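You operate a simulated robot arm through the tools that you are given. There is no shell and no other tool. Be economical: measure what you need, move in short steps, check, and stop when the job is done.

Carry out the task below with a simulated two-armed robot. There is one attempt and no reset: what you move stays moved.

Task
Put one of the small brass caps from the top of the drum stand on top of the silver round block there. Then put the red ear muffs on the second shelf from the bottom of the grey rack. Then open the drier lid. The order counts.

It is judged by the outcome, as a careful person would: the job done as asked, and still so three seconds after it is handed in. It fails if anything else is knocked over, pushed out of place, dropped, spilled or broken. A push-on lid holds only when it is set on centred and level and pressed home; a screw cap is set on level and turned clockwise until tight.

Robot
Two 7-joint arms with two-finger parallel grippers on one trunk, on a base that drives. Base frame: it is fixed to the floor where the robot stands at the start and does not move with it; the origin is under the middle of the robot, x ahead of it, y to its left, z up. Units: mm, degrees, N and s.
The left shoulder is at the start at [70, 163, 995], the right one opposite. With the tool pointing down near the work surface each hand reaches from about 380 to 880 mm from the robot's upright axis, wherever it stands, measured 20 degrees to its own side. Places, roughly: drier lid [-6200, -11200, 900]; red ear muffs [-3500, 500, 1000]; second shelf of the grey rack [-3600, 600, 500]; small brass cap (5x5x2 cm) [600, 100, 600]. Payload 3.43 kg a hand.
The TCP of each hand is the grasp point between the finger pads, 34 mm short of the fingertips. In the tool frame z runs along the fingers and y along their closing line. Largest opening 128 mm; finger width 24, thickness 12; the body of the gripper, 48 by 130 mm, starts 96 mm behind the TCP.
Orientation is told as [roll, pitch, yaw] about the base's x, y, z axes, in that order, counted from this pose: with the fingers straight down and closing along the base's y, the tool's x points along the base's -x, its y along +y and its z along -z.

Tools
- The arms move only by the tool send_rows. It takes "left_motion", "right_motion" or both (then of equal length, played together; a hand with none holds still); each is a list of rows, each a list of 7 numbers: the turn, a rotation vector about the base's x, y, z in units of 6 degrees (1.0 is 6 degrees), then the shift along the base's x, y, z in units of 50 mm (1.0 is 50 mm), then the gripper command, from -1 (shut) to 1 (fully open), values between in proportion. In form: [[ax, ay, az, dx, dy, dz, grip], ...]. A call has 1 to 20 rows; each row shifts and turns the commanded pose from where the row before left it. A call with a number of a shift or a turn outside -1 to 1 is refused whole. Rows are played at 5 a second. More than 50 mm and 8.6 degrees between two rows, or a gripper value outside its range, and nothing of the call is played. Where a pose cannot be reached the arm comes as near as it can. A force on the tool above 40 N (or 10 N above the force at the start of the call, whichever is more), or a blocked arm, ends the call early, and 0.2 s more pass. Each finger travels about 153 mm/s and halts on what it meets, pressing with about 30 N; the grip force reading is that of the motor and also rises with nothing between the fingers. The clock runs only during rows and for 0.2 s after the last one: add rows that do not move to give the fingers time. It gives the time, the measured TCP pose, the force on the tool (base axes), the opening and the grip force at its end, in the units of the frame above (readings bear some noise), with the torque about the TCP (base axes, N m) and any sound that the robot's microphone picked up.
- Cameras (640 x 400 px; columns grow to the right, rows downward): "scene" is now at [132.2, -3.9, 1220.6]; the picture's right is [0.05, -1.00, 0.00], its down [-0.66, -0.03, -0.75] and it looks along [0.75, 0.04, -0.66] (base axes); focal length 278 px, centre (320, 200). "left" rides on the left gripper at [76, 11, -160] in its tool frame; the picture's right is [-0.15, 0.99, 0.00], its down [-0.88, -0.13, -0.46] and it looks along [-0.45, -0.07, 0.89] (tool axes); focal length 234 px, centre (320, 200). "right" rides on the right gripper at [76, -11, -160] in its tool frame; the picture's right is [0.15, 0.99, 0.00], its down [-0.88, 0.13, -0.46] and it looks along [-0.45, 0.07, 0.89] (tool axes); focal length 234 px, centre (320, 200). There is no depth. A picture from a camera that has moved, and an enlarged one, comes with that camera's place and axes in the base frame and with its lens. The place of the scene camera against the robot may be out by one fixed shift of up to 18 mm in any direction.
- capture(camera): a new picture of that camera. The clock stands still meanwhile.
- raise_lower(by): slides the trunk up (or, below 0, down) by that many mm; the arms and the scene camera ride with it, the base frame stays. It gives what a move gives, with no picture.
- base_move(legs): drives the robot by 1 to 6 legs, each [ahead, left, turn to the left] in mm, mm and degrees, along the robot's own axes; the way and the turn of a leg run together, so that a leg with both is an arc; at most 1500 mm and 180 degrees a leg. The arms and the cameras ride along, it lands a little off, and it stops where it bumps. It gives what a move gives.
- turn_head(pan, tilt): turns the head with the scene camera to pan (to the left, within 86 degrees either way) and tilt (down, from -29 to 69), counted from straight ahead of the robot. It gives what a move gives.
- close_up(camera, box): a new picture of the part [left, top, right, bottom] of that camera's present view, enlarged. The clock stands still meanwhile.
- close_job(): hands the job in; it is judged then, once.

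Go step by step. Nothing tells you exact positions but the pictures and the camera data: compare them with the known pose of the tool, close in by small moves and look again before you grip or let go. The budget is 165 turns and 130 pictures, counting those below and the enlarged ones. Unless the task says otherwise, let go and move clear before handing in, and close with one line.

The tools are called after "Emit:" as name(argument=value, ...) on one line, values as JSON. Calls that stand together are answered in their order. send_rows: Moves the arms, as the interface text tells. Its arguments: {"type":"object","properties":{"left_motion":{"type":"array"},"right_motion":{"type":"array"}},"required":[]} The other tools are called the same way: raise_lower (by) slides the trunk up or down; base_move (legs) drives the base; turn_head (pan, tilt) turns the head that bears the scene camera; capture (camera) takes a picture; close_up (camera, box) takes an enlarged picture of a part of a camera's view; close_job () hands the job in.

At the start:

```text
t: 0.0
left_position: [518.0, 189.8, 841.1]
left_ee_rot: [0.0, 0.0, 0.1]
left_ft_force: [-0.6, -0.3, 0.0]
left_wrist_torque: [0.0, 0.0, -0.01]
left_gripper_width: 128.0
left_grip_force: 0.0
right_position: [618.4, -341.6, 873.8]
right_ee_rot: [-0.1, 0.0, 0.0]
right_ft_force: [0.2, -0.3, -1.2]
right_wrist_torque: [0.0, 0.02, -0.03]
right_gripper_width: 128.2
right_grip_force: 0.3
trunk travel left (down, up): [-475.0, 465.0]
robot x, y, heading: [0.5, -3.4, 0.1]
head pan, tilt: [3.0, 41.4]
```

scene: 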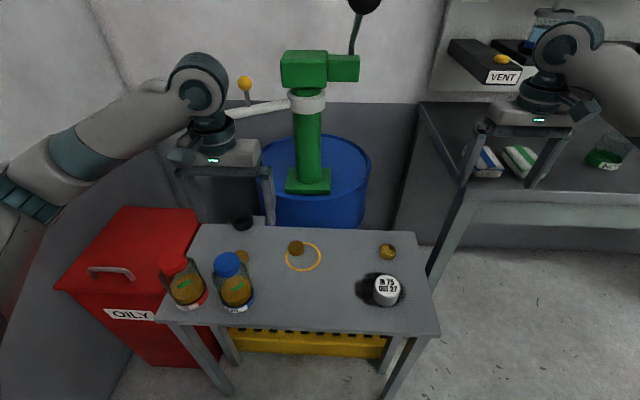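
right: 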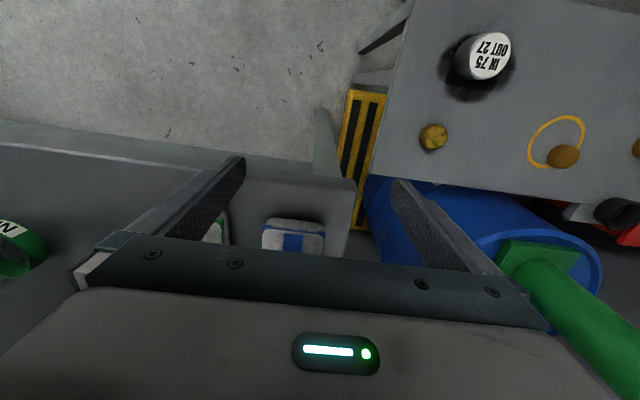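
left: 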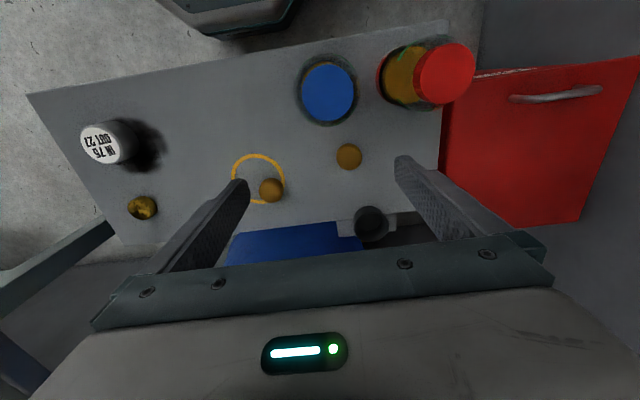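

I see the stand with two jars, three brass-coloured items and the round block labelled "IN 75 OUT 27". I'll enlarge both views to tell them apart.

Emit:
close_up(camera="scene", box=[220, 220, 440, 330])

Emit:
close_up(camera="left", box=[60, 80, 400, 250])

```text
2.91 times, centred on (330, 275) of scene
camera zoom: at [132.2, -3.9, 1220.6], right [0.05, -1.0, 0.0], down [-0.66, -0.03, -0.75], along [0.75, 0.04, -0.66], focal length 810 px, centre (291, -18)
```

zoom: 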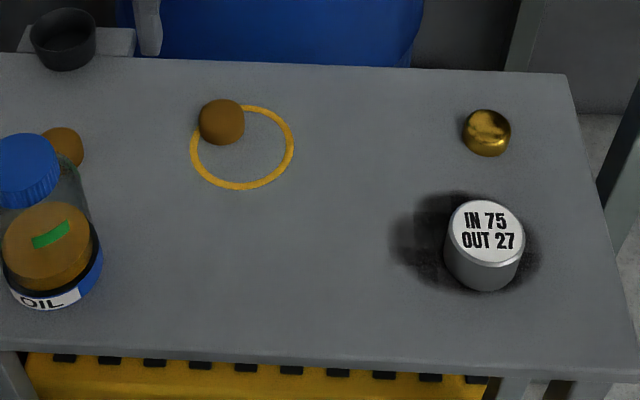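

```text
1.88 times, centred on (230, 165) of left
camera zoom: at [441.7, 201.2, 1001.2], right [0.15, 0.99, 0.0], down [0.88, -0.13, 0.46], along [0.45, -0.07, -0.89], focal length 441 px, centre (489, 266)
```

zoom: 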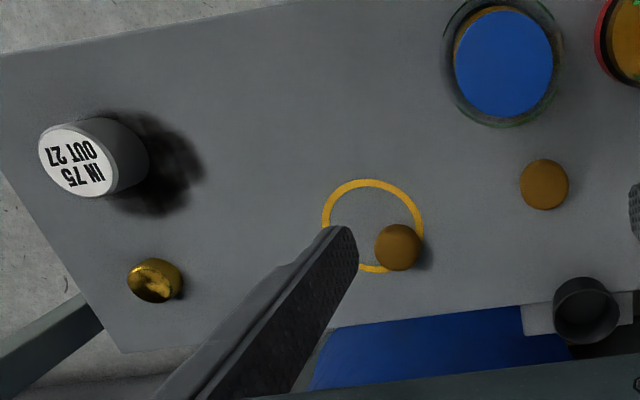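

Brass cap A (middle, on the ring) is at about (602, 88), top about 617, which matches the given place. The silver block top is at about (480, -137, 652). I'll clear the left hand away and bring the right hand over the cap.

Emit:
send_rows(left_motion=[[0, 0, 0, -0.6, 1, 0.5, 1], [0, 0, 0, -0.6, 1, 0.5, 1], [0, 0, 0, -0.6, 1, 0.5, 1], [0, 0, 0, -0.6, 1, 0.5, 1], [0, 0, 0, 0, 0, 0, 1], [0, 0, 0, 0, 0, 0, 1], [0, 0, 0, 0, 0, 0, 1], [0, 0, 0, 0, 0, 0, 1], [0, 0, 0, 0, 0, 0, 1], [0, 0, 0, 0, 0, 0, 1], [0, 0, 0, 0, 0, 0, 1]], right_motion=[[0, 0, 0, 0, 0, 0, 1], [0, 0, 0, -0.4, 0.8, 0, 1], [0, 0, 0, 0, 0.86, 0, 1], [0, 0, 0, 0, 0.86, 0, 1], [0, 0, 0, 0, 0.86, 0, 1], [0, 0, 0, 0, 0.86, -0.2, 1], [0, 0, 0, 0, 0.86, -0.4, 1], [0, 0, 0, 0, 0.86, -0.4, 1], [0, 0, 0, 0, 0.86, -0.5, 1], [0, 0, 0, 0, 0.86, -0.5, 1], [0, 0, 0, 0, 0.86, 0, 1]])

Emit:
capture(camera="right")

Emit:
capture(camera="scene")

```text
refused: row 1 steps farther than a row can; nothing moved
```

```text
124 pictures are left
camera right: at [541.9, -352.3, 1034.6], right [-0.15, 0.99, 0.0], down [0.88, 0.13, 0.46], along [0.45, 0.07, -0.89], focal length 234 px, centre (320, 200)
```

right: 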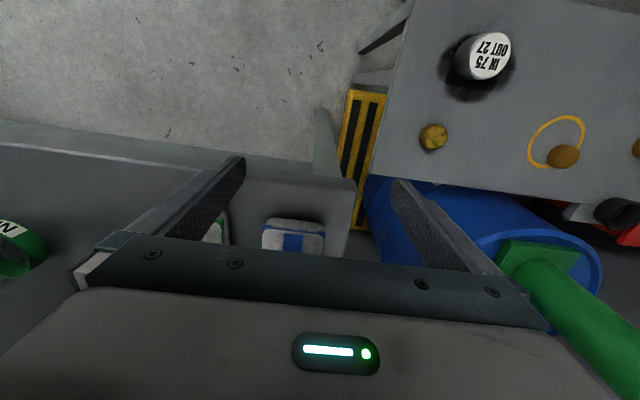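

```text
123 pictures are left
camera scene: at [132.2, -3.9, 1220.6], right [0.05, -1.0, 0.0], down [-0.66, -0.03, -0.75], along [0.75, 0.04, -0.66], focal length 278 px, centre (320, 200)
```

scene: 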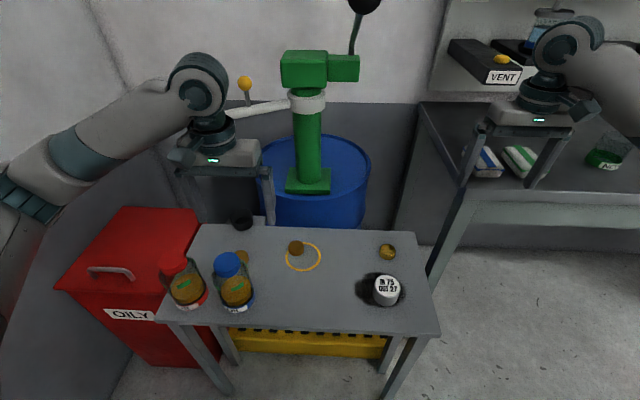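

Nothing moved, because the steps were too long. I'll send the same plan with smaller steps.

Emit:
send_rows(left_motion=[[0, 0, 0, -0.5, 0.7, 0.4, 1], [0, 0, 0, -0.5, 0.7, 0.4, 1], [0, 0, 0, -0.5, 0.7, 0.4, 1], [0, 0, 0, -0.5, 0.7, 0.4, 1], [0, 0, 0, 0, 0, 0, 1], [0, 0, 0, 0, 0, 0, 1], [0, 0, 0, 0, 0, 0, 1], [0, 0, 0, 0, 0, 0, 1], [0, 0, 0, 0, 0, 0, 1], [0, 0, 0, 0, 0, 0, 1], [0, 0, 0, 0, 0, 0, 1], [0, 0, 0, 0, 0, 0, 1]], right_motion=[[0, 0, 0, 0, 0, 0, 1], [0, 0, 0, -0.3, 0.8, 0, 1], [0, 0, 0, 0, 0.86, 0, 1], [0, 0, 0, 0, 0.86, 0, 1], [0, 0, 0, 0, 0.86, 0, 1], [0, 0, 0, 0, 0.86, -0.2, 1], [0, 0, 0, 0, 0.86, -0.4, 1], [0, 0, 0, 0, 0.86, -0.4, 1], [0, 0, 0, 0, 0.86, -0.4, 1], [0, 0, 0, 0, 0.86, -0.4, 1], [0, 0, 0, 0, 0.86, 0, 1], [0, 0, 0, 0, 0, 0, 1]])

Emit:
capture(camera="right")

Emit:
capture(camera="scene")

```text
t: 2.6
left_position: [418.1, 331.2, 919.9]
left_ee_rot: [0.1, 0.2, 0.0]
left_ft_force: [-0.1, 0.2, 0.4]
left_wrist_torque: [0.04, 0.0, 0.06]
left_gripper_width: 127.9
left_grip_force: 0.0
right_position: [604.2, 85.0, 782.0]
right_ee_rot: [-0.1, -0.1, 0.1]
right_ft_force: [0.1, -0.8, 0.5]
right_wrist_torque: [0.05, -0.01, 0.0]
right_gripper_width: 128.3
right_grip_force: 0.1
trunk travel left (down, up): [-475.0, 465.0]
robot x, y, heading: [1.3, 1.0, 0.2]
head pan, tilt: [3.0, 41.4]
```

```text
122 pictures are left
camera right: at [527.2, 74.0, 943.7], right [-0.15, 0.99, 0.0], down [0.88, 0.13, 0.46], along [0.45, 0.07, -0.89], focal length 234 px, centre (320, 200)
```

right: 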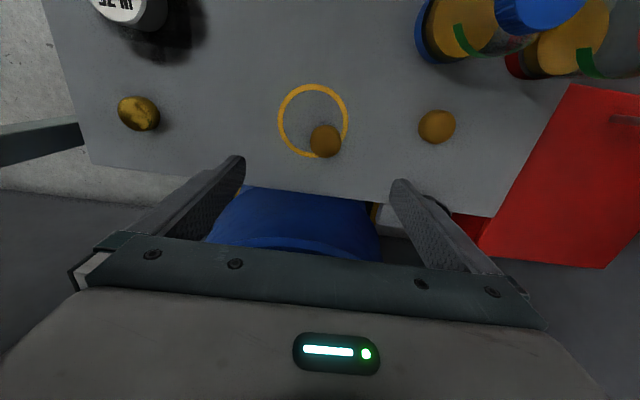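

```text
121 pictures are left
camera scene: at [132.3, -4.7, 1220.6], right [0.05, -1.0, 0.0], down [-0.66, -0.03, -0.75], along [0.75, 0.04, -0.66], focal length 278 px, centre (320, 200)
```

scene: 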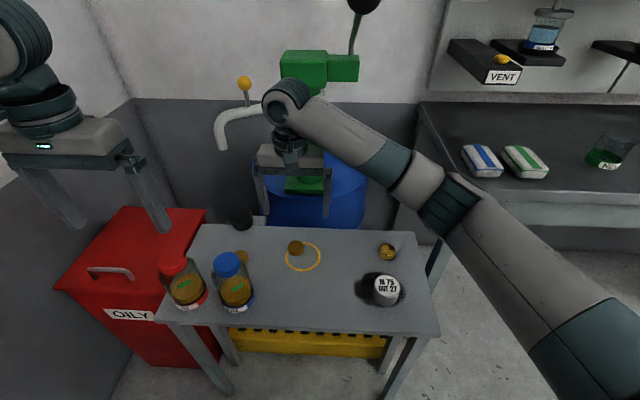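

The wrist views put cap A at about (598, 92), top about 629, so the table is near 610. I'll descend part way and look again.

Emit:
send_rows(right_motion=[[0, 0, 0, -0.12, 0.14, -0.9, 0.6], [0, 0, 0, 0, 0, -0.9, 0.3], [0, 0, 0, 0, 0, 0, 0.3]])

Emit:
capture(camera="right")

Emit:
close_up(camera="scene", box=[220, 180, 400, 280])

```text
t: 3.4
left_position: [418.6, 331.5, 920.4]
left_ee_rot: [0.0, -0.1, 0.0]
left_ft_force: [0.1, 0.5, -0.2]
left_wrist_torque: [-0.01, 0.0, 0.01]
left_gripper_width: 127.9
left_grip_force: 0.1
right_position: [597.8, 94.6, 695.5]
right_ee_rot: [0.0, 0.0, 0.0]
right_ft_force: [0.2, 0.6, -0.7]
right_wrist_torque: [-0.01, -0.01, -0.01]
right_gripper_width: 83.3
right_grip_force: 0.1
trunk travel left (down, up): [-475.0, 465.0]
robot x, y, heading: [-0.5, 2.0, 0.1]
head pan, tilt: [3.0, 41.4]
```

```text
120 pictures are left
camera right: at [520.7, 82.9, 854.9], right [-0.15, 0.99, 0.0], down [0.88, 0.13, 0.46], along [0.45, 0.07, -0.89], focal length 234 px, centre (320, 200)
```

right: 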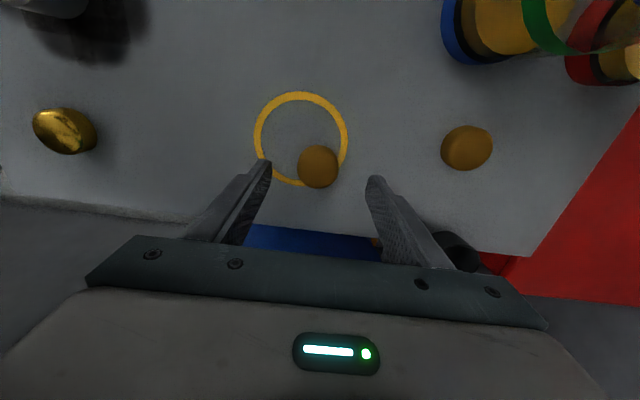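

```text
3.56 times, centred on (310, 230) of scene
camera zoom: at [132.0, -3.7, 1220.7], right [0.05, -1.0, 0.0], down [-0.66, -0.03, -0.75], along [0.75, 0.04, -0.66], focal length 990 px, centre (356, 93)
```

zoom: 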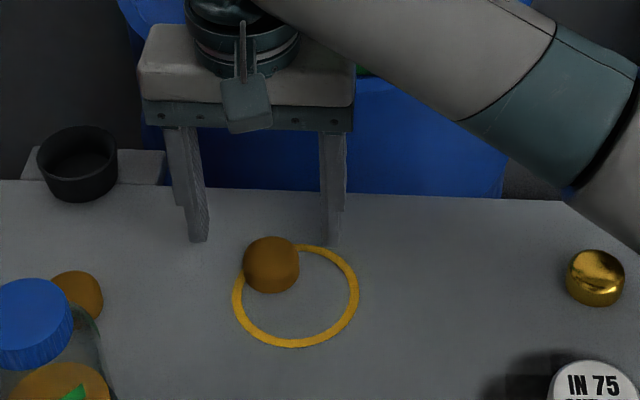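

The alignment holds: the cap is at (598, 93). I'll go down to just above the table.

Emit:
send_rows(right_motion=[[0, 0, 0, 0, -0.02, -0.5, 0.3], [0, 0, 0, 0, 0, -0.38, 0.3], [0, 0, 0, 0, 0, 0, 0.3]])

Emit:
close_up(camera="right", box=[200, 100, 440, 250])

Emit:
close_up(camera="scene", box=[240, 190, 360, 270])

```text
t: 4.2
left_position: [416.2, 331.1, 922.6]
left_ee_rot: [0.0, 0.0, -0.1]
left_ft_force: [1.6, 0.1, 0.1]
left_wrist_torque: [-0.01, 0.01, 0.0]
left_gripper_width: 128.3
left_grip_force: 0.0
right_position: [597.7, 94.6, 653.6]
right_ee_rot: [0.1, -0.3, 0.0]
right_ft_force: [2.1, 0.6, 26.5]
right_wrist_torque: [-1.25, 0.24, 0.11]
right_gripper_width: 83.2
right_grip_force: 0.0
trunk travel left (down, up): [-475.0, 465.0]
robot x, y, heading: [0.5, 0.1, -0.3]
head pan, tilt: [3.0, 41.4]
```

```text
2.67 times, centred on (320, 175) of right
camera zoom: at [519.2, 81.8, 814.2], right [-0.15, 0.99, 0.0], down [0.88, 0.13, 0.46], along [0.46, 0.07, -0.89], focal length 624 px, centre (320, 267)
```

zoom: 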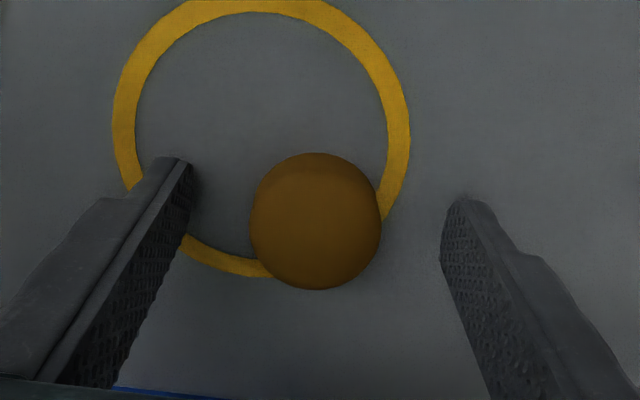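

```text
5.00 times, centred on (300, 230) of scene
camera zoom: at [129.9, -3.9, 1221.4], right [0.05, -1.0, 0.0], down [-0.66, -0.03, -0.75], along [0.75, 0.04, -0.66], focal length 1392 px, centre (420, 50)
```

zoom: 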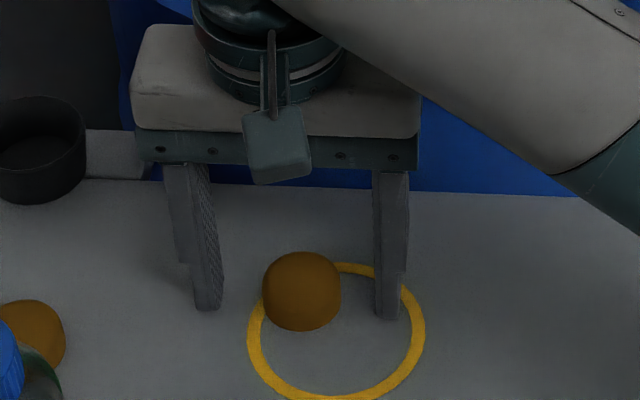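

The fingertips touched the table at TCP 653, so the table is at about 619. I'll lift 5 mm and close on the cap.

Emit:
send_rows(right_motion=[[0, 0, 0, 0, 0, 0.12, 0.3], [0, 0, 0, 0, 0, 0, 0.0], [0, 0, 0, 0, 0, 0, -0.3], [0, 0, 0, 0, 0, 0, -0.6], [0, 0, 0, 0, 0, 0, -0.6], [0, 0, 0, 0, 0, 0, -0.6]])

Emit:
close_up(camera="right", box=[200, 100, 440, 250])

```text
t: 5.6
left_position: [418.4, 331.0, 921.3]
left_ee_rot: [0.0, 0.0, 0.0]
left_ft_force: [0.5, -0.2, 0.1]
left_wrist_torque: [0.01, 0.02, 0.01]
left_gripper_width: 128.0
left_grip_force: 0.0
right_position: [596.4, 91.4, 656.6]
right_ee_rot: [0.0, 0.0, 0.0]
right_ft_force: [0.7, 0.3, -0.3]
right_wrist_torque: [0.0, -0.01, 0.02]
right_gripper_width: 40.0
right_grip_force: 30.2
trunk travel left (down, up): [-475.0, 465.0]
robot x, y, heading: [-0.0, -0.6, 0.1]
head pan, tilt: [3.0, 41.4]
```

```text
2.67 times, centred on (320, 175) of right
camera zoom: at [520.6, 81.2, 816.8], right [-0.15, 0.99, 0.0], down [0.88, 0.13, 0.46], along [0.45, 0.07, -0.89], focal length 624 px, centre (320, 267)
```

zoom: 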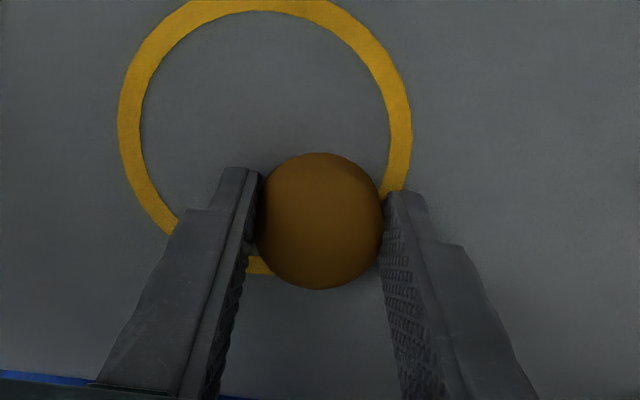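

The cap is gripped. I'll lift it and carry it over the block, whose top I put at about (477, -127, 662).

Emit:
send_rows(right_motion=[[0, 0, 0, 0, 0, 0.8, -0.6], [0, 0, 0, 0, 0, 0.8, -0.6], [0, 0, 0, 0, 0, 0.5, -0.6], [0, 0, 0, -0.4, -0.73, 0, -0.6], [0, 0, 0, -0.4, -0.73, 0, -0.6], [0, 0, 0, -0.4, -0.73, 0, -0.6], [0, 0, 0, -0.4, -0.73, 0, -0.6], [0, 0, 0, -0.4, -0.73, 0, -0.6], [0, 0, 0, -0.4, -0.73, 0, -0.6], [0, 0, 0, 0, 0, 0, -0.6]])

Emit:
capture(camera="right")

Emit:
capture(camera="scene")

Emit:
capture(camera="left")

```text
t: 7.8
left_position: [418.6, 330.7, 920.6]
left_ee_rot: [-0.1, 0.1, 0.2]
left_ft_force: [0.2, 0.3, 0.3]
left_wrist_torque: [0.01, 0.0, 0.02]
left_gripper_width: 127.9
left_grip_force: 0.1
right_position: [478.0, -127.7, 762.2]
right_ee_rot: [-0.1, 0.0, 0.0]
right_ft_force: [0.2, 0.1, 0.8]
right_wrist_torque: [-0.01, -0.02, 0.02]
right_gripper_width: 25.7
right_grip_force: 0.1
trunk travel left (down, up): [-475.0, 465.0]
robot x, y, heading: [-0.6, 0.1, 0.0]
head pan, tilt: [3.0, 41.4]
```

```text
115 pictures are left
camera right: at [401.1, -138.6, 922.6], right [-0.15, 0.99, 0.0], down [0.88, 0.13, 0.46], along [0.45, 0.07, -0.89], focal length 234 px, centre (320, 200)
```

right: 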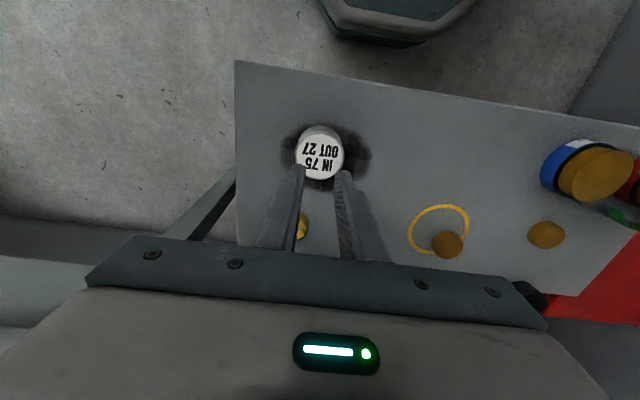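

```text
114 pictures are left
camera scene: at [132.5, -3.1, 1220.5], right [0.05, -1.0, 0.0], down [-0.66, -0.04, -0.75], along [0.75, 0.04, -0.66], focal length 278 px, centre (320, 200)
```

scene: 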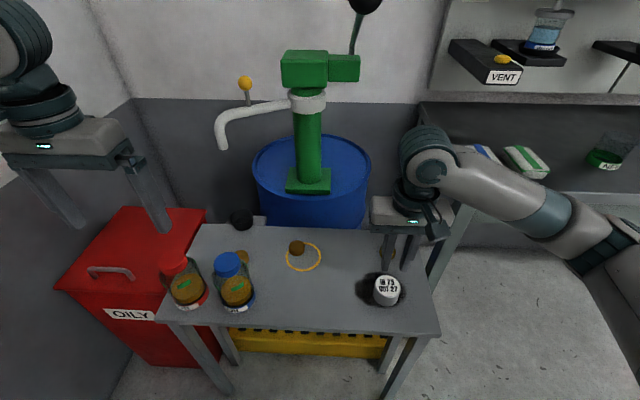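

```text
113 pictures are left
camera left: at [342.1, 342.5, 1080.7], right [0.15, 0.99, 0.0], down [0.88, -0.13, 0.45], along [0.45, -0.07, -0.89], focal length 234 px, centre (320, 200)
```

left: 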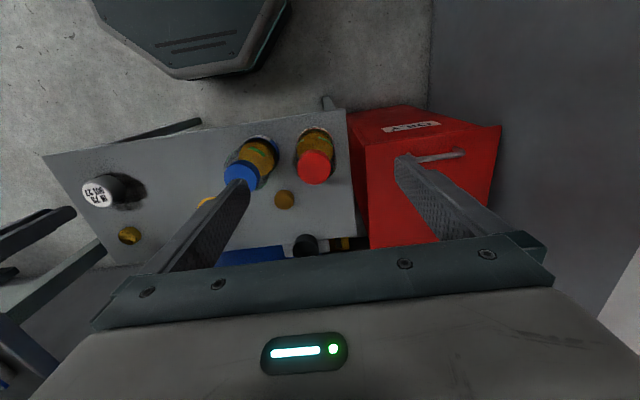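

The cap slipped out at lift-off and is still standing at its place. I'll go back, look carefully, grip lower and harder, and lift slowly.

Emit:
send_rows(right_motion=[[0, 0, 0, 0.4, 0.73, 0, 0], [0, 0, 0, 0.4, 0.73, 0, 0.3], [0, 0, 0, 0.4, 0.73, 0, 0.3], [0, 0, 0, 0.4, 0.73, 0, 0.3], [0, 0, 0, 0.4, 0.73, 0, 0.3], [0, 0, 0, 0.4, 0.73, 0, 0.3], [0, 0, 0, 0, 0, -0.8, 0.3], [0, 0, 0, 0, 0, -0.5, 0.3], [0, 0, 0, 0, 0, 0, 0.3]])

Emit:
close_up(camera="right", box=[200, 100, 440, 250])

Emit:
close_up(camera="scene", box=[270, 225, 330, 265])

```text
t: 9.8
left_position: [418.5, 330.8, 921.3]
left_ee_rot: [0.1, 0.0, 0.0]
left_ft_force: [-0.6, 0.3, -0.4]
left_wrist_torque: [-0.02, -0.03, 0.02]
left_gripper_width: 128.1
left_grip_force: 0.1
right_position: [598.0, 92.0, 696.4]
right_ee_rot: [0.0, 0.1, 0.0]
right_ft_force: [1.2, 0.3, 0.1]
right_wrist_torque: [0.01, 0.02, 0.01]
right_gripper_width: 83.3
right_grip_force: 0.1
trunk travel left (down, up): [-475.0, 465.0]
robot x, y, heading: [2.0, 1.4, -0.1]
head pan, tilt: [3.0, 41.4]
```

```text
2.67 times, centred on (320, 175) of right
camera zoom: at [520.5, 80.6, 856.2], right [-0.15, 0.99, 0.0], down [0.88, 0.13, 0.46], along [0.45, 0.07, -0.89], focal length 624 px, centre (320, 267)
```

zoom: 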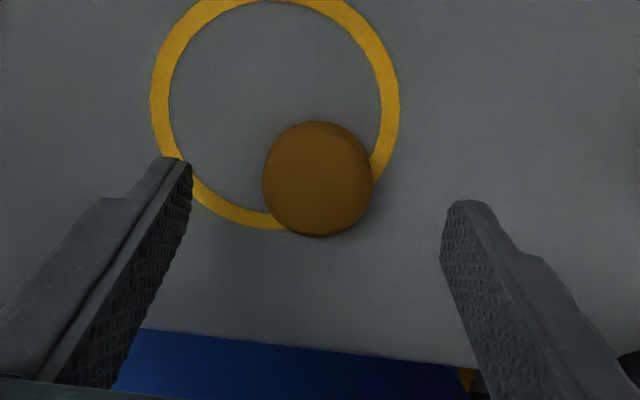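

```text
10.00 times, centred on (300, 245) of scene
camera zoom: at [132.1, -4.0, 1220.6], right [0.05, -1.0, 0.0], down [-0.66, -0.03, -0.75], along [0.75, 0.04, -0.66], focal length 2784 px, centre (520, -250)
```

zoom: 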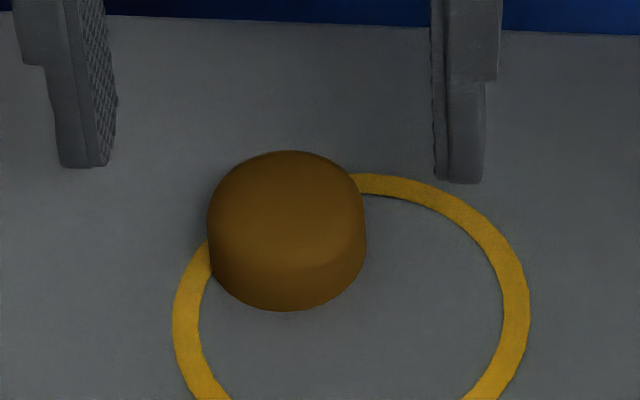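

It is a straight-sided cap, so a lower and firmer grip should hold. I'll descend, grip at full command, then lift slowly by 15 mm.

Emit:
send_rows(right_motion=[[0, 0, 0, -0.04, 0, -0.5, 0.3], [0, 0, 0, 0, 0, -0.3, 0.1], [0, 0, 0, 0, 0, -0.05, -0.1], [0, 0, 0, 0, 0, 0, -0.3], [0, 0, 0, 0, 0, 0, -0.6], [0, 0, 0, 0, 0, 0, -1], [0, 0, 0, 0, 0, 0, -1], [0, 0, 0, 0, 0, 0, -1], [0, 0, 0, 0, 0, 0.05, -1], [0, 0, 0, 0, 0, 0.05, -1], [0, 0, 0, 0, 0, 0.1, -1], [0, 0, 0, 0, 0, 0.1, -1], [0, 0, 0, 0, 0, 0, -1]])

Emit:
close_up(camera="right", box=[200, 100, 440, 250])

Emit:
close_up(camera="scene", box=[270, 225, 330, 265])

```text
t: 12.6
left_position: [418.5, 330.7, 921.3]
left_ee_rot: [0.0, 0.2, 0.0]
left_ft_force: [-0.1, -0.3, -0.7]
left_wrist_torque: [0.03, 0.01, 0.0]
left_gripper_width: 127.9
left_grip_force: 0.0
right_position: [596.0, 91.8, 667.3]
right_ee_rot: [0.0, 0.0, 0.0]
right_ft_force: [0.6, 0.5, -0.5]
right_wrist_torque: [-0.03, 0.01, 0.01]
right_gripper_width: 40.2
right_grip_force: 30.6
trunk travel left (down, up): [-475.0, 465.0]
robot x, y, heading: [-2.8, 0.1, 0.2]
head pan, tilt: [3.0, 41.4]
```

```text
2.67 times, centred on (320, 175) of right
camera zoom: at [519.0, 81.0, 829.0], right [-0.15, 0.99, 0.0], down [0.88, 0.13, 0.46], along [0.45, 0.07, -0.89], focal length 624 px, centre (320, 267)
```

zoom: 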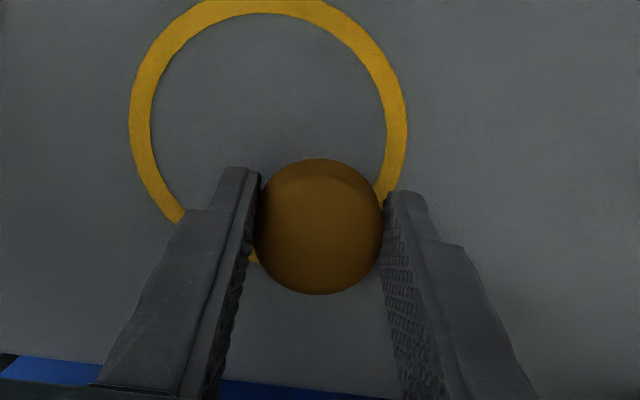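

```text
10.00 times, centred on (300, 245) of scene
camera zoom: at [132.3, -3.8, 1220.6], right [0.05, -1.0, 0.0], down [-0.66, -0.03, -0.75], along [0.75, 0.04, -0.66], focal length 2784 px, centre (520, -250)
```

zoom: 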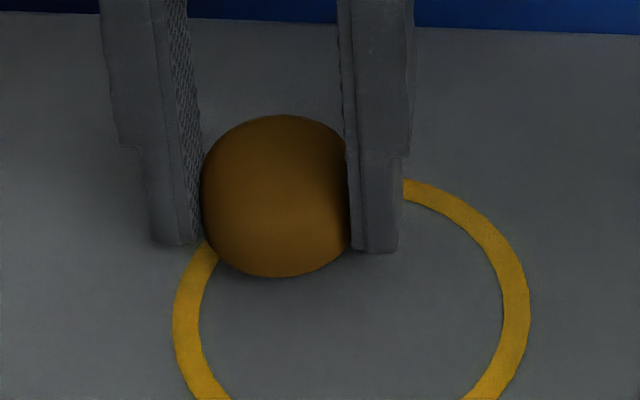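

It is held now. I'll lift gently and carry it more slowly.

Emit:
send_rows(right_motion=[[0, 0, 0, 0, 0, 0.2, -1], [0, 0, 0, 0, 0, 0.3, -1], [0, 0, 0, 0, 0, 0.4, -1], [0, 0, 0, 0, 0, 0.4, -1], [0, 0, 0, 0, 0, 0.2, -1], [0, 0, 0, -0.1, -0.2, 0, -1], [0, 0, 0, -0.2, -0.37, 0, -1], [0, 0, 0, -0.24, -0.44, 0, -1], [0, 0, 0, -0.24, -0.44, 0, -1], [0, 0, 0, -0.24, -0.44, 0, -1], [0, 0, 0, -0.24, -0.44, 0, -1], [0, 0, 0, -0.24, -0.44, 0, -1], [0, 0, 0, -0.24, -0.44, 0, -1], [0, 0, 0, -0.24, -0.44, 0, -1], [0, 0, 0, -0.24, -0.44, 0, -1], [0, 0, 0, -0.1, -0.2, 0, -1], [0, 0, 0, 0, 0, 0, -1]])

Emit:
capture(camera="right")

Emit:
close_up(camera="scene", box=[340, 220, 460, 300])

```text
t: 16.2
left_position: [418.7, 330.5, 920.5]
left_ee_rot: [0.0, 0.0, -0.1]
left_ft_force: [-0.4, 0.3, -0.5]
left_wrist_torque: [-0.01, 0.01, 0.03]
left_gripper_width: 128.1
left_grip_force: 0.0
right_position: [479.9, -122.1, 744.0]
right_ee_rot: [0.0, 0.0, 0.0]
right_ft_force: [-0.6, -0.1, -0.3]
right_wrist_torque: [0.0, 0.02, 0.0]
right_gripper_width: 40.2
right_grip_force: 30.1
trunk travel left (down, up): [-475.0, 465.0]
robot x, y, heading: [0.4, -0.1, 0.0]
head pan, tilt: [3.0, 41.4]
```

```text
108 pictures are left
camera right: at [402.7, -133.1, 903.5], right [-0.15, 0.99, 0.0], down [0.88, 0.13, 0.46], along [0.45, 0.07, -0.89], focal length 234 px, centre (320, 200)
```

right: 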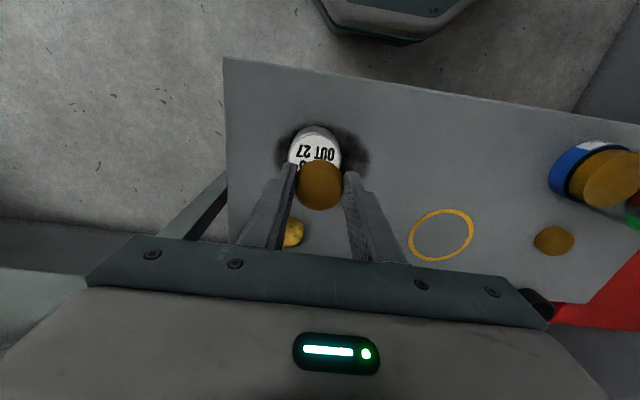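

```text
5.00 times, centred on (400, 260) of scene
camera zoom: at [132.2, -3.8, 1220.6], right [0.05, -1.0, 0.0], down [-0.66, -0.03, -0.75], along [0.75, 0.04, -0.66], focal length 1392 px, centre (-80, -100)
```

zoom: 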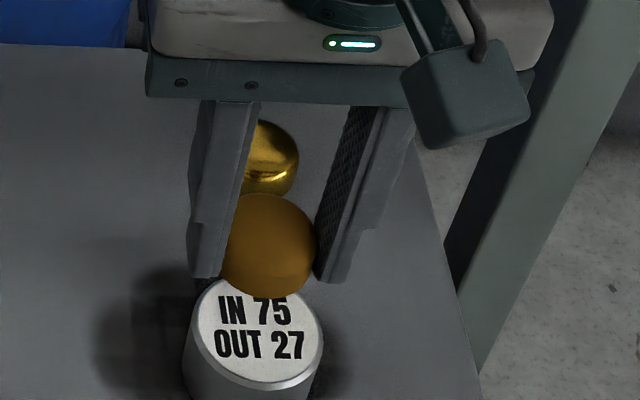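

Cap held over the block and nearly centred. I'll correct y by 4 mm and lower to just above the block top.

Emit:
send_rows(right_motion=[[0, 0, 0, 0, -0.09, -0.2, -1], [0, 0, 0, 0, 0, -0.3, -1], [0, 0, 0, 0, 0, -0.2, -1], [0, 0, 0, 0, 0, 0, -1]])

Emit:
close_up(camera="right", box=[240, 100, 400, 200])

Emit:
close_up(camera="scene", box=[340, 240, 430, 310])

Emit:
close_up(camera="left", box=[40, 150, 200, 250])

```text
t: 17.2
left_position: [417.7, 331.6, 920.6]
left_ee_rot: [0.0, 0.1, 0.0]
left_ft_force: [-0.3, 0.3, -0.2]
left_wrist_torque: [0.04, 0.02, 0.0]
left_gripper_width: 128.0
left_grip_force: 0.0
right_position: [479.5, -128.0, 707.9]
right_ee_rot: [-0.2, 0.0, 0.0]
right_ft_force: [1.0, 0.0, -0.7]
right_wrist_torque: [0.01, -0.02, -0.01]
right_gripper_width: 39.5
right_grip_force: 29.8
trunk travel left (down, up): [-475.0, 465.0]
robot x, y, heading: [-0.7, -0.0, 0.2]
head pan, tilt: [3.0, 41.4]
```

```text
4.00 times, centred on (320, 150) of right
camera zoom: at [402.9, -137.9, 868.8], right [-0.15, 0.99, 0.0], down [0.88, 0.13, 0.46], along [0.45, 0.07, -0.89], focal length 937 px, centre (320, 400)
```

zoom: 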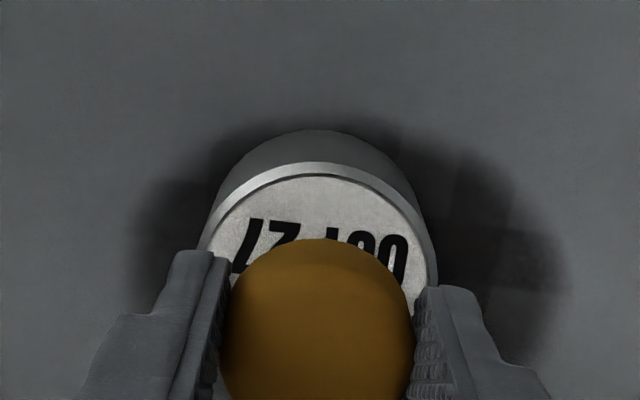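

```text
5.71 times, centred on (385, 275) of scene
camera zoom: at [132.2, -3.8, 1220.6], right [0.05, -1.0, 0.0], down [-0.66, -0.03, -0.75], along [0.75, 0.04, -0.66], focal length 1591 px, centre (-51, -229)
```

zoom: 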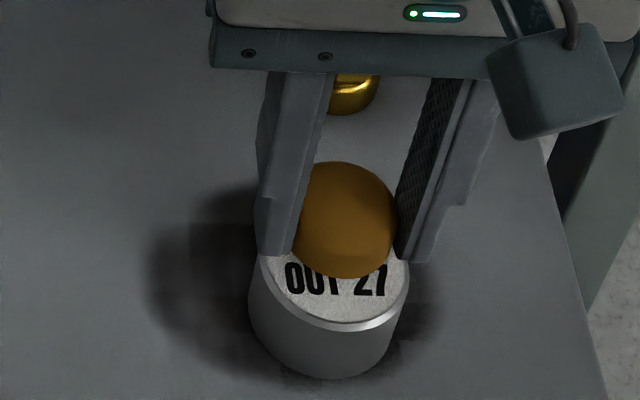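

```text
4.00 times, centred on (120, 200) of left
camera zoom: at [341.9, 341.9, 1081.0], right [0.15, 0.99, 0.0], down [0.88, -0.13, 0.46], along [0.45, -0.07, -0.89], focal length 937 px, centre (1120, 200)
```

zoom: 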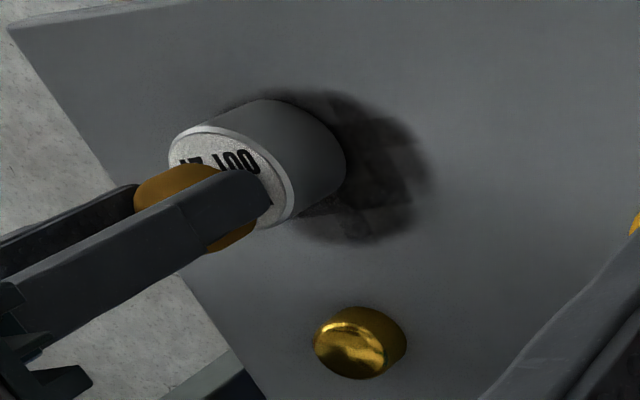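

The cap is centred over the block to within a few mm. I'll lower gently, watching the force.

Emit:
send_rows(right_motion=[[0, 0, 0, -0.03, 0, -0.05, -1], [0, 0, 0, 0, 0, -0.05, -1], [0, 0, 0, 0, 0, 0, -1]])

Emit:
close_up(camera="scene", box=[340, 240, 430, 310])

```text
t: 18.0
left_position: [417.4, 331.2, 921.0]
left_ee_rot: [0.0, 0.0, -0.1]
left_ft_force: [0.5, -0.6, 0.3]
left_wrist_torque: [0.04, 0.04, 0.0]
left_gripper_width: 128.0
left_grip_force: 0.0
right_position: [478.6, -127.3, 703.3]
right_ee_rot: [0.0, 0.0, 0.0]
right_ft_force: [-0.6, -0.6, -1.0]
right_wrist_torque: [-0.02, -0.03, 0.01]
right_gripper_width: 40.1
right_grip_force: 29.7
trunk travel left (down, up): [-475.0, 465.0]
robot x, y, heading: [-3.1, -1.5, -0.1]
head pan, tilt: [3.0, 41.4]
```

```text
5.71 times, centred on (385, 275) of scene
camera zoom: at [132.2, -3.8, 1220.6], right [0.05, -1.0, 0.0], down [-0.66, -0.03, -0.75], along [0.75, 0.04, -0.66], focal length 1591 px, centre (-51, -229)
```

zoom: 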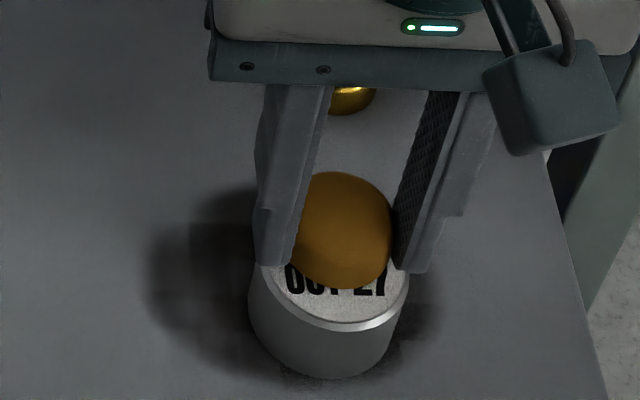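

No contact yet. I'll keep lowering in small steps.

Emit:
send_rows(right_motion=[[0, 0, 0, 0, 0, -0.04, -1], [0, 0, 0, 0, 0, -0.04, -1], [0, 0, 0, 0, 0, 0, -1]])

Emit:
close_up(camera="scene", box=[340, 240, 430, 310])

Emit:
close_up(camera="right", box=[240, 120, 400, 220])

```text
t: 18.8
left_position: [418.6, 331.1, 920.0]
left_ee_rot: [0.0, 0.0, 0.0]
left_ft_force: [0.8, 0.3, 0.0]
left_wrist_torque: [-0.03, 0.02, 0.02]
left_gripper_width: 128.2
left_grip_force: 0.0
right_position: [477.8, -127.4, 700.4]
right_ee_rot: [0.0, 0.0, -0.1]
right_ft_force: [0.8, 0.0, -1.4]
right_wrist_torque: [-0.02, 0.01, 0.0]
right_gripper_width: 39.9
right_grip_force: 30.2
trunk travel left (down, up): [-475.0, 465.0]
robot x, y, heading: [-2.7, 0.1, -0.1]
head pan, tilt: [3.0, 41.4]
```

```text
5.71 times, centred on (385, 275) of scene
camera zoom: at [132.2, -3.8, 1220.6], right [0.05, -1.0, 0.0], down [-0.66, -0.03, -0.75], along [0.75, 0.04, -0.66], focal length 1591 px, centre (-51, -229)
```

zoom: 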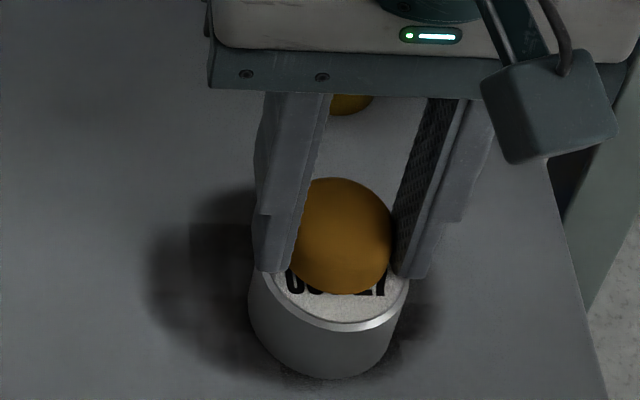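

```text
4.00 times, centred on (320, 170) of right
camera zoom: at [401.3, -138.1, 860.3], right [-0.15, 0.99, 0.0], down [0.88, 0.13, 0.46], along [0.45, 0.07, -0.89], focal length 937 px, centre (320, 320)
```

zoom: 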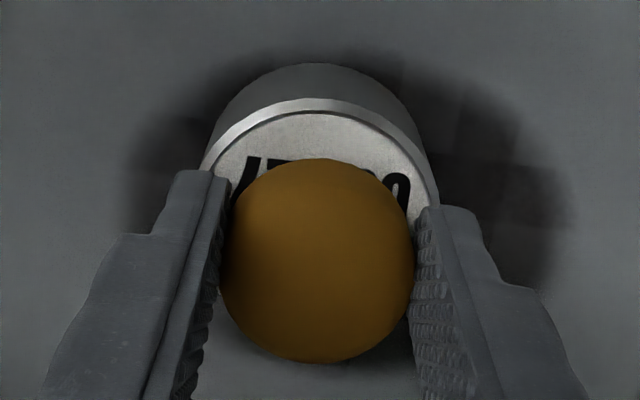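

The cap is about 5 mm too far in +x. I'll shift back and continue down until contact.

Emit:
send_rows(right_motion=[[0, 0, 0, -0.1, 0, 0, -1], [0, 0, 0, 0, 0, -0.04, -1], [0, 0, 0, 0, 0, -0.04, -1], [0, 0, 0, 0, 0, 0, -1]])

Emit:
close_up(camera="scene", box=[340, 240, 430, 310])

Emit:
close_up(camera="right", box=[240, 120, 400, 220])

```text
t: 19.8
left_position: [417.9, 330.3, 921.0]
left_ee_rot: [0.0, 0.0, 0.1]
left_ft_force: [0.8, -1.0, -0.8]
left_wrist_torque: [0.04, 0.02, -0.01]
left_gripper_width: 128.0
left_grip_force: 0.1
right_position: [473.1, -127.0, 695.6]
right_ee_rot: [-0.1, 0.0, 0.1]
right_ft_force: [0.6, 0.5, -0.6]
right_wrist_torque: [0.03, 0.02, 0.0]
right_gripper_width: 39.8
right_grip_force: 30.3
trunk travel left (down, up): [-475.0, 465.0]
robot x, y, heading: [0.2, -1.4, -0.2]
head pan, tilt: [3.0, 41.4]
```

```text
5.71 times, centred on (385, 275) of scene
camera zoom: at [132.2, -3.8, 1220.6], right [0.05, -1.0, 0.0], down [-0.66, -0.03, -0.75], along [0.75, 0.04, -0.66], focal length 1591 px, centre (-51, -229)
```

zoom: 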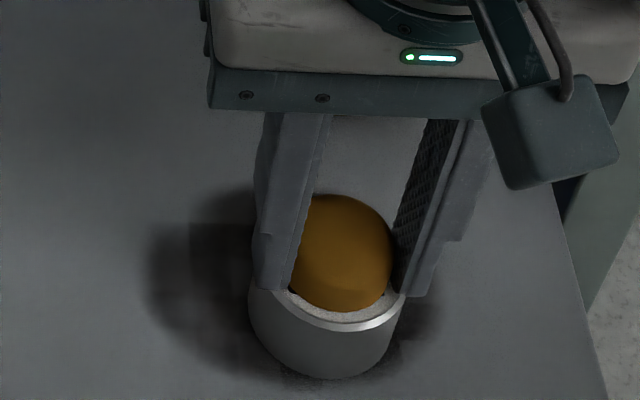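

```text
4.00 times, centred on (320, 170) of right
camera zoom: at [396.3, -138.2, 856.2], right [-0.15, 0.99, 0.0], down [0.88, 0.13, 0.46], along [0.45, 0.07, -0.89], focal length 937 px, centre (320, 320)
```

zoom: 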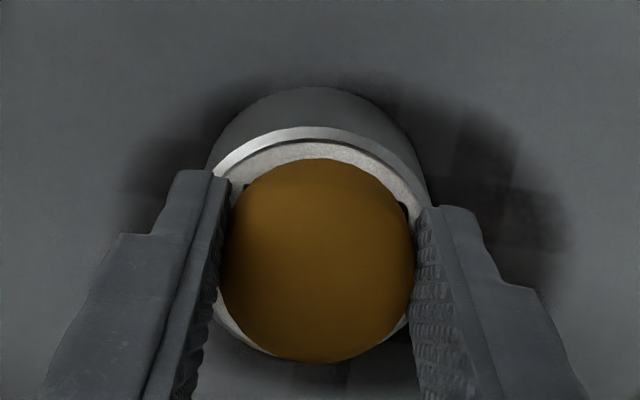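

Now well centred. I'll continue down to contact.

Emit:
send_rows(right_motion=[[0, 0, 0, 0, 0, -0.04, -1], [0, 0, 0, 0, 0, -0.04, -1], [0, 0, 0, 0, 0, 0, -1]])

Emit:
close_up(camera="scene", box=[340, 240, 430, 310])

```text
t: 20.6
left_position: [416.1, 331.1, 922.3]
left_ee_rot: [0.0, 0.0, 0.0]
left_ft_force: [0.6, -0.9, 0.2]
left_wrist_torque: [-0.01, 0.01, -0.03]
left_gripper_width: 128.0
left_grip_force: 0.2
right_position: [473.7, -126.5, 693.6]
right_ee_rot: [0.0, -0.2, 0.0]
right_ft_force: [0.2, -2.5, 23.8]
right_wrist_torque: [-0.11, 0.14, 0.08]
right_gripper_width: 39.4
right_grip_force: 30.0
trunk travel left (down, up): [-475.0, 465.0]
robot x, y, heading: [-0.6, 1.7, 0.1]
head pan, tilt: [3.0, 41.4]
```

```text
5.71 times, centred on (385, 275) of scene
camera zoom: at [130.4, -3.7, 1221.2], right [0.05, -1.0, 0.0], down [-0.66, -0.03, -0.75], along [0.75, 0.04, -0.66], focal length 1591 px, centre (-51, -229)
```

zoom: 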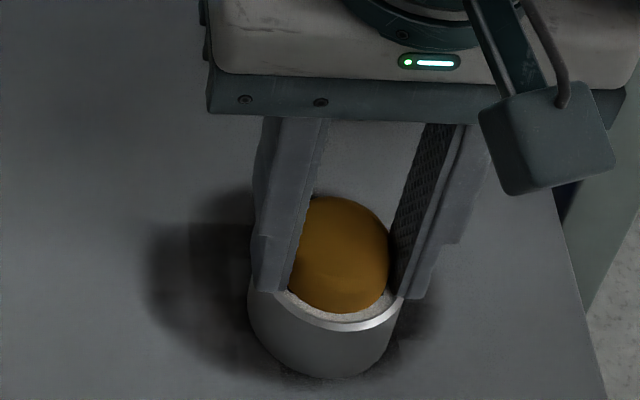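

Contact, 24 N on the top. I'll ease off slightly and open the fingers slowly.

Emit:
send_rows(right_motion=[[0, 0, 0, 0, 0, 0.04, -1], [0, 0, 0, 0, 0, 0, -0.4], [0, 0, 0, 0, 0, 0, -0.35], [0, 0, 0, 0, 0, 0, -0.3], [0, 0, 0, 0, 0, 0, -0.2], [0, 0, 0, 0, 0, 0, 0.1], [0, 0, 0, 0, 0, 0, 0.3]])

Emit:
close_up(camera="scene", box=[340, 240, 430, 310])

Emit:
close_up(camera="right", box=[240, 120, 400, 220])

```text
t: 22.2
left_position: [418.0, 330.8, 920.3]
left_ee_rot: [0.0, 0.1, 0.0]
left_ft_force: [1.2, 0.2, 0.0]
left_wrist_torque: [0.0, 0.0, 0.01]
left_gripper_width: 127.8
left_grip_force: 0.0
right_position: [473.1, -127.9, 693.8]
right_ee_rot: [-0.1, -0.1, -0.1]
right_ft_force: [0.4, 0.4, 0.4]
right_wrist_torque: [0.01, -0.02, 0.0]
right_gripper_width: 83.2
right_grip_force: 0.0
trunk travel left (down, up): [-475.0, 465.0]
robot x, y, heading: [0.3, -1.5, 0.0]
head pan, tilt: [3.0, 41.4]
```

```text
5.71 times, centred on (385, 275) of scene
camera zoom: at [132.1, -3.8, 1220.5], right [0.05, -1.0, 0.0], down [-0.66, -0.03, -0.75], along [0.75, 0.04, -0.66], focal length 1591 px, centre (-51, -229)
```

zoom: 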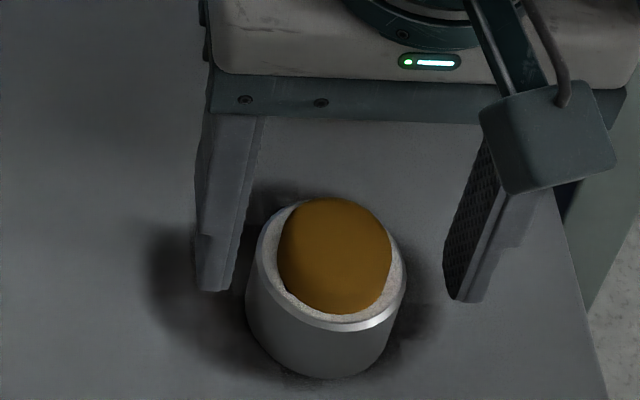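

```text
4.00 times, centred on (320, 170) of right
camera zoom: at [396.1, -138.0, 854.0], right [-0.15, 0.99, 0.0], down [0.88, 0.13, 0.46], along [0.45, 0.07, -0.89], focal length 937 px, centre (320, 320)
```

zoom: 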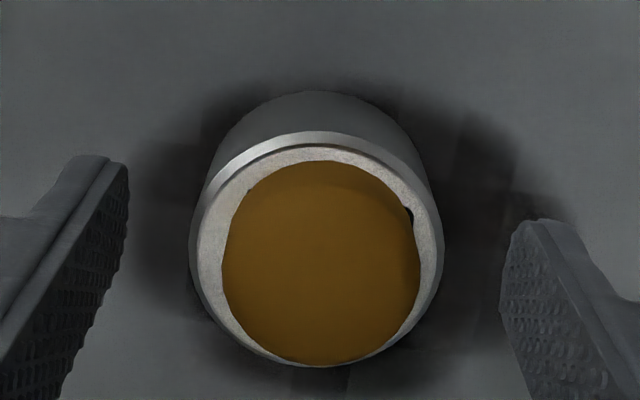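

The cap sits centred on the block. I'll raise the right hand clear and tuck both arms for driving.

Emit:
send_rows(right_motion=[[0, 0, 0, 0, 0, 0.3, 0.3], [0, 0, 0, 0, 0, 0.8, 0.3], [0, 0, 0, 0, 0, 0.9, 0.3], [0, 0, 0, 0, 0, 0.9, 0.3], [0, 0, 0, 0, 0, 0.9, 0.3], [0, 0, 0, -0.6, -0.4, 0.5, 0.3], [0, 0, 0, -0.6, -0.4, 0.5, 0.3], [0, 0, 0, 0, 0, 0, 0.3]], left_motion=[[0, 0, 0, 0, 0, 0, 1], [0, 0, 0, 0, 0, 0, 1], [0, 0, 0, 0, 0, 0, 1], [0, 0, 0, 0, 0, 0, 1], [0, 0, 0, 0, 0, 0, 1], [0, 0, 0, 0, -0.5, 0, 1], [0, 0, 0, 0, -0.5, 0, 1], [0, 0, 0, 0, 0, 0, 1]])

Emit:
capture(camera="scene")

Emit:
turn_head(pan=86, tilt=25)

Emit:
capture(camera="scene")

Emit:
turn_head(pan=-86, tilt=25)

Emit:
capture(camera="scene")

```text
t: 24.0
left_position: [418.2, 280.4, 919.8]
left_ee_rot: [0.0, 0.2, 0.0]
left_ft_force: [0.2, 0.4, 0.0]
left_wrist_torque: [0.03, 0.0, -0.01]
left_gripper_width: 128.1
left_grip_force: 0.1
right_position: [412.9, -167.8, 933.8]
right_ee_rot: [-0.1, 0.0, 0.0]
right_ft_force: [0.2, 0.1, -0.5]
right_wrist_torque: [-0.01, 0.06, 0.02]
right_gripper_width: 83.3
right_grip_force: 0.1
trunk travel left (down, up): [-475.0, 465.0]
robot x, y, heading: [0.4, 0.2, 0.2]
head pan, tilt: [3.0, 41.4]
```

```text
95 pictures are left
camera scene: at [132.7, -3.2, 1220.5], right [0.05, -1.0, 0.0], down [-0.66, -0.04, -0.75], along [0.75, 0.04, -0.66], focal length 278 px, centre (320, 200)
```

scene: 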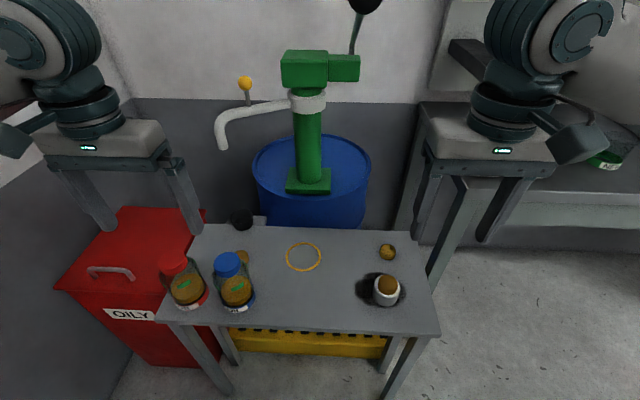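

```text
t: 25.6
left_position: [418.2, 280.1, 920.9]
left_ee_rot: [-0.1, 0.0, -0.1]
left_ft_force: [0.4, -0.3, 0.7]
left_wrist_torque: [0.03, -0.03, 0.01]
left_gripper_width: 127.8
left_grip_force: 0.0
right_position: [412.0, -167.3, 935.1]
right_ee_rot: [0.0, -0.1, 0.0]
right_ft_force: [0.1, 0.0, 0.4]
right_wrist_torque: [0.04, 0.01, -0.05]
right_gripper_width: 83.3
right_grip_force: 0.1
trunk travel left (down, up): [-475.0, 465.0]
robot x, y, heading: [-1.8, 0.9, 0.0]
head pan, tilt: [85.9, 25.0]
```

```text
94 pictures are left
camera scene: at [54.9, 83.6, 1246.1], right [1.0, -0.07, 0.0], down [-0.03, -0.42, -0.91], along [0.06, 0.9, -0.42], focal length 278 px, centre (320, 200)
```

scene: 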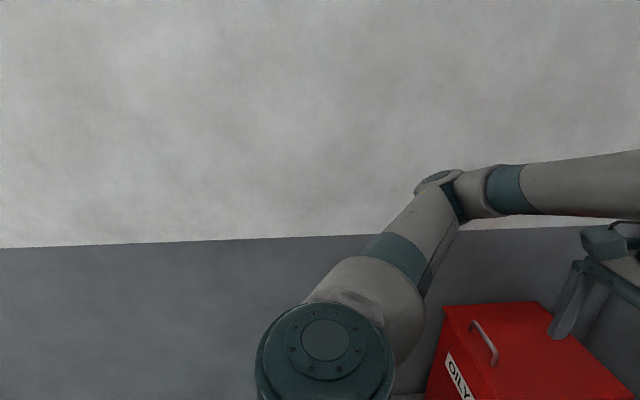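

```text
t: 28.2
left_position: [417.8, 280.1, 920.1]
left_ee_rot: [0.0, 0.1, 0.0]
left_ft_force: [0.4, -0.1, -0.1]
left_wrist_torque: [-0.02, 0.0, 0.0]
left_gripper_width: 128.1
left_grip_force: 0.2
right_position: [413.9, -166.7, 933.2]
right_ee_rot: [0.0, 0.0, 0.0]
right_ft_force: [0.2, -0.3, 0.7]
right_wrist_torque: [0.01, -0.01, 0.02]
right_gripper_width: 83.3
right_grip_force: 0.0
trunk travel left (down, up): [-475.0, 465.0]
robot x, y, heading: [-1.3, -4.3, 0.0]
head pan, tilt: [-85.9, 25.0]
```

```text
93 pictures are left
camera scene: at [54.8, -100.2, 1246.1], right [-1.0, -0.07, 0.0], down [-0.03, 0.42, -0.91], along [0.06, -0.9, -0.42], focal length 278 px, centre (320, 200)
```

scene: 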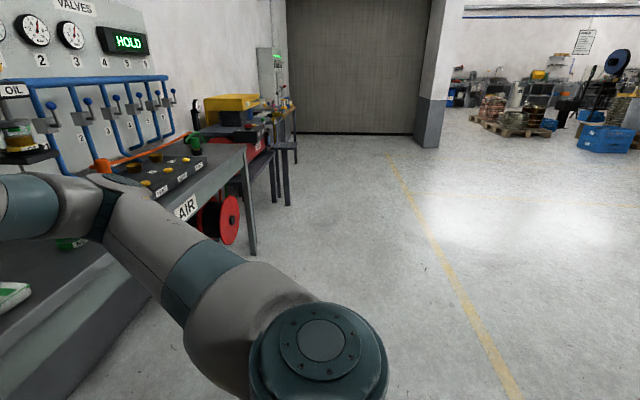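

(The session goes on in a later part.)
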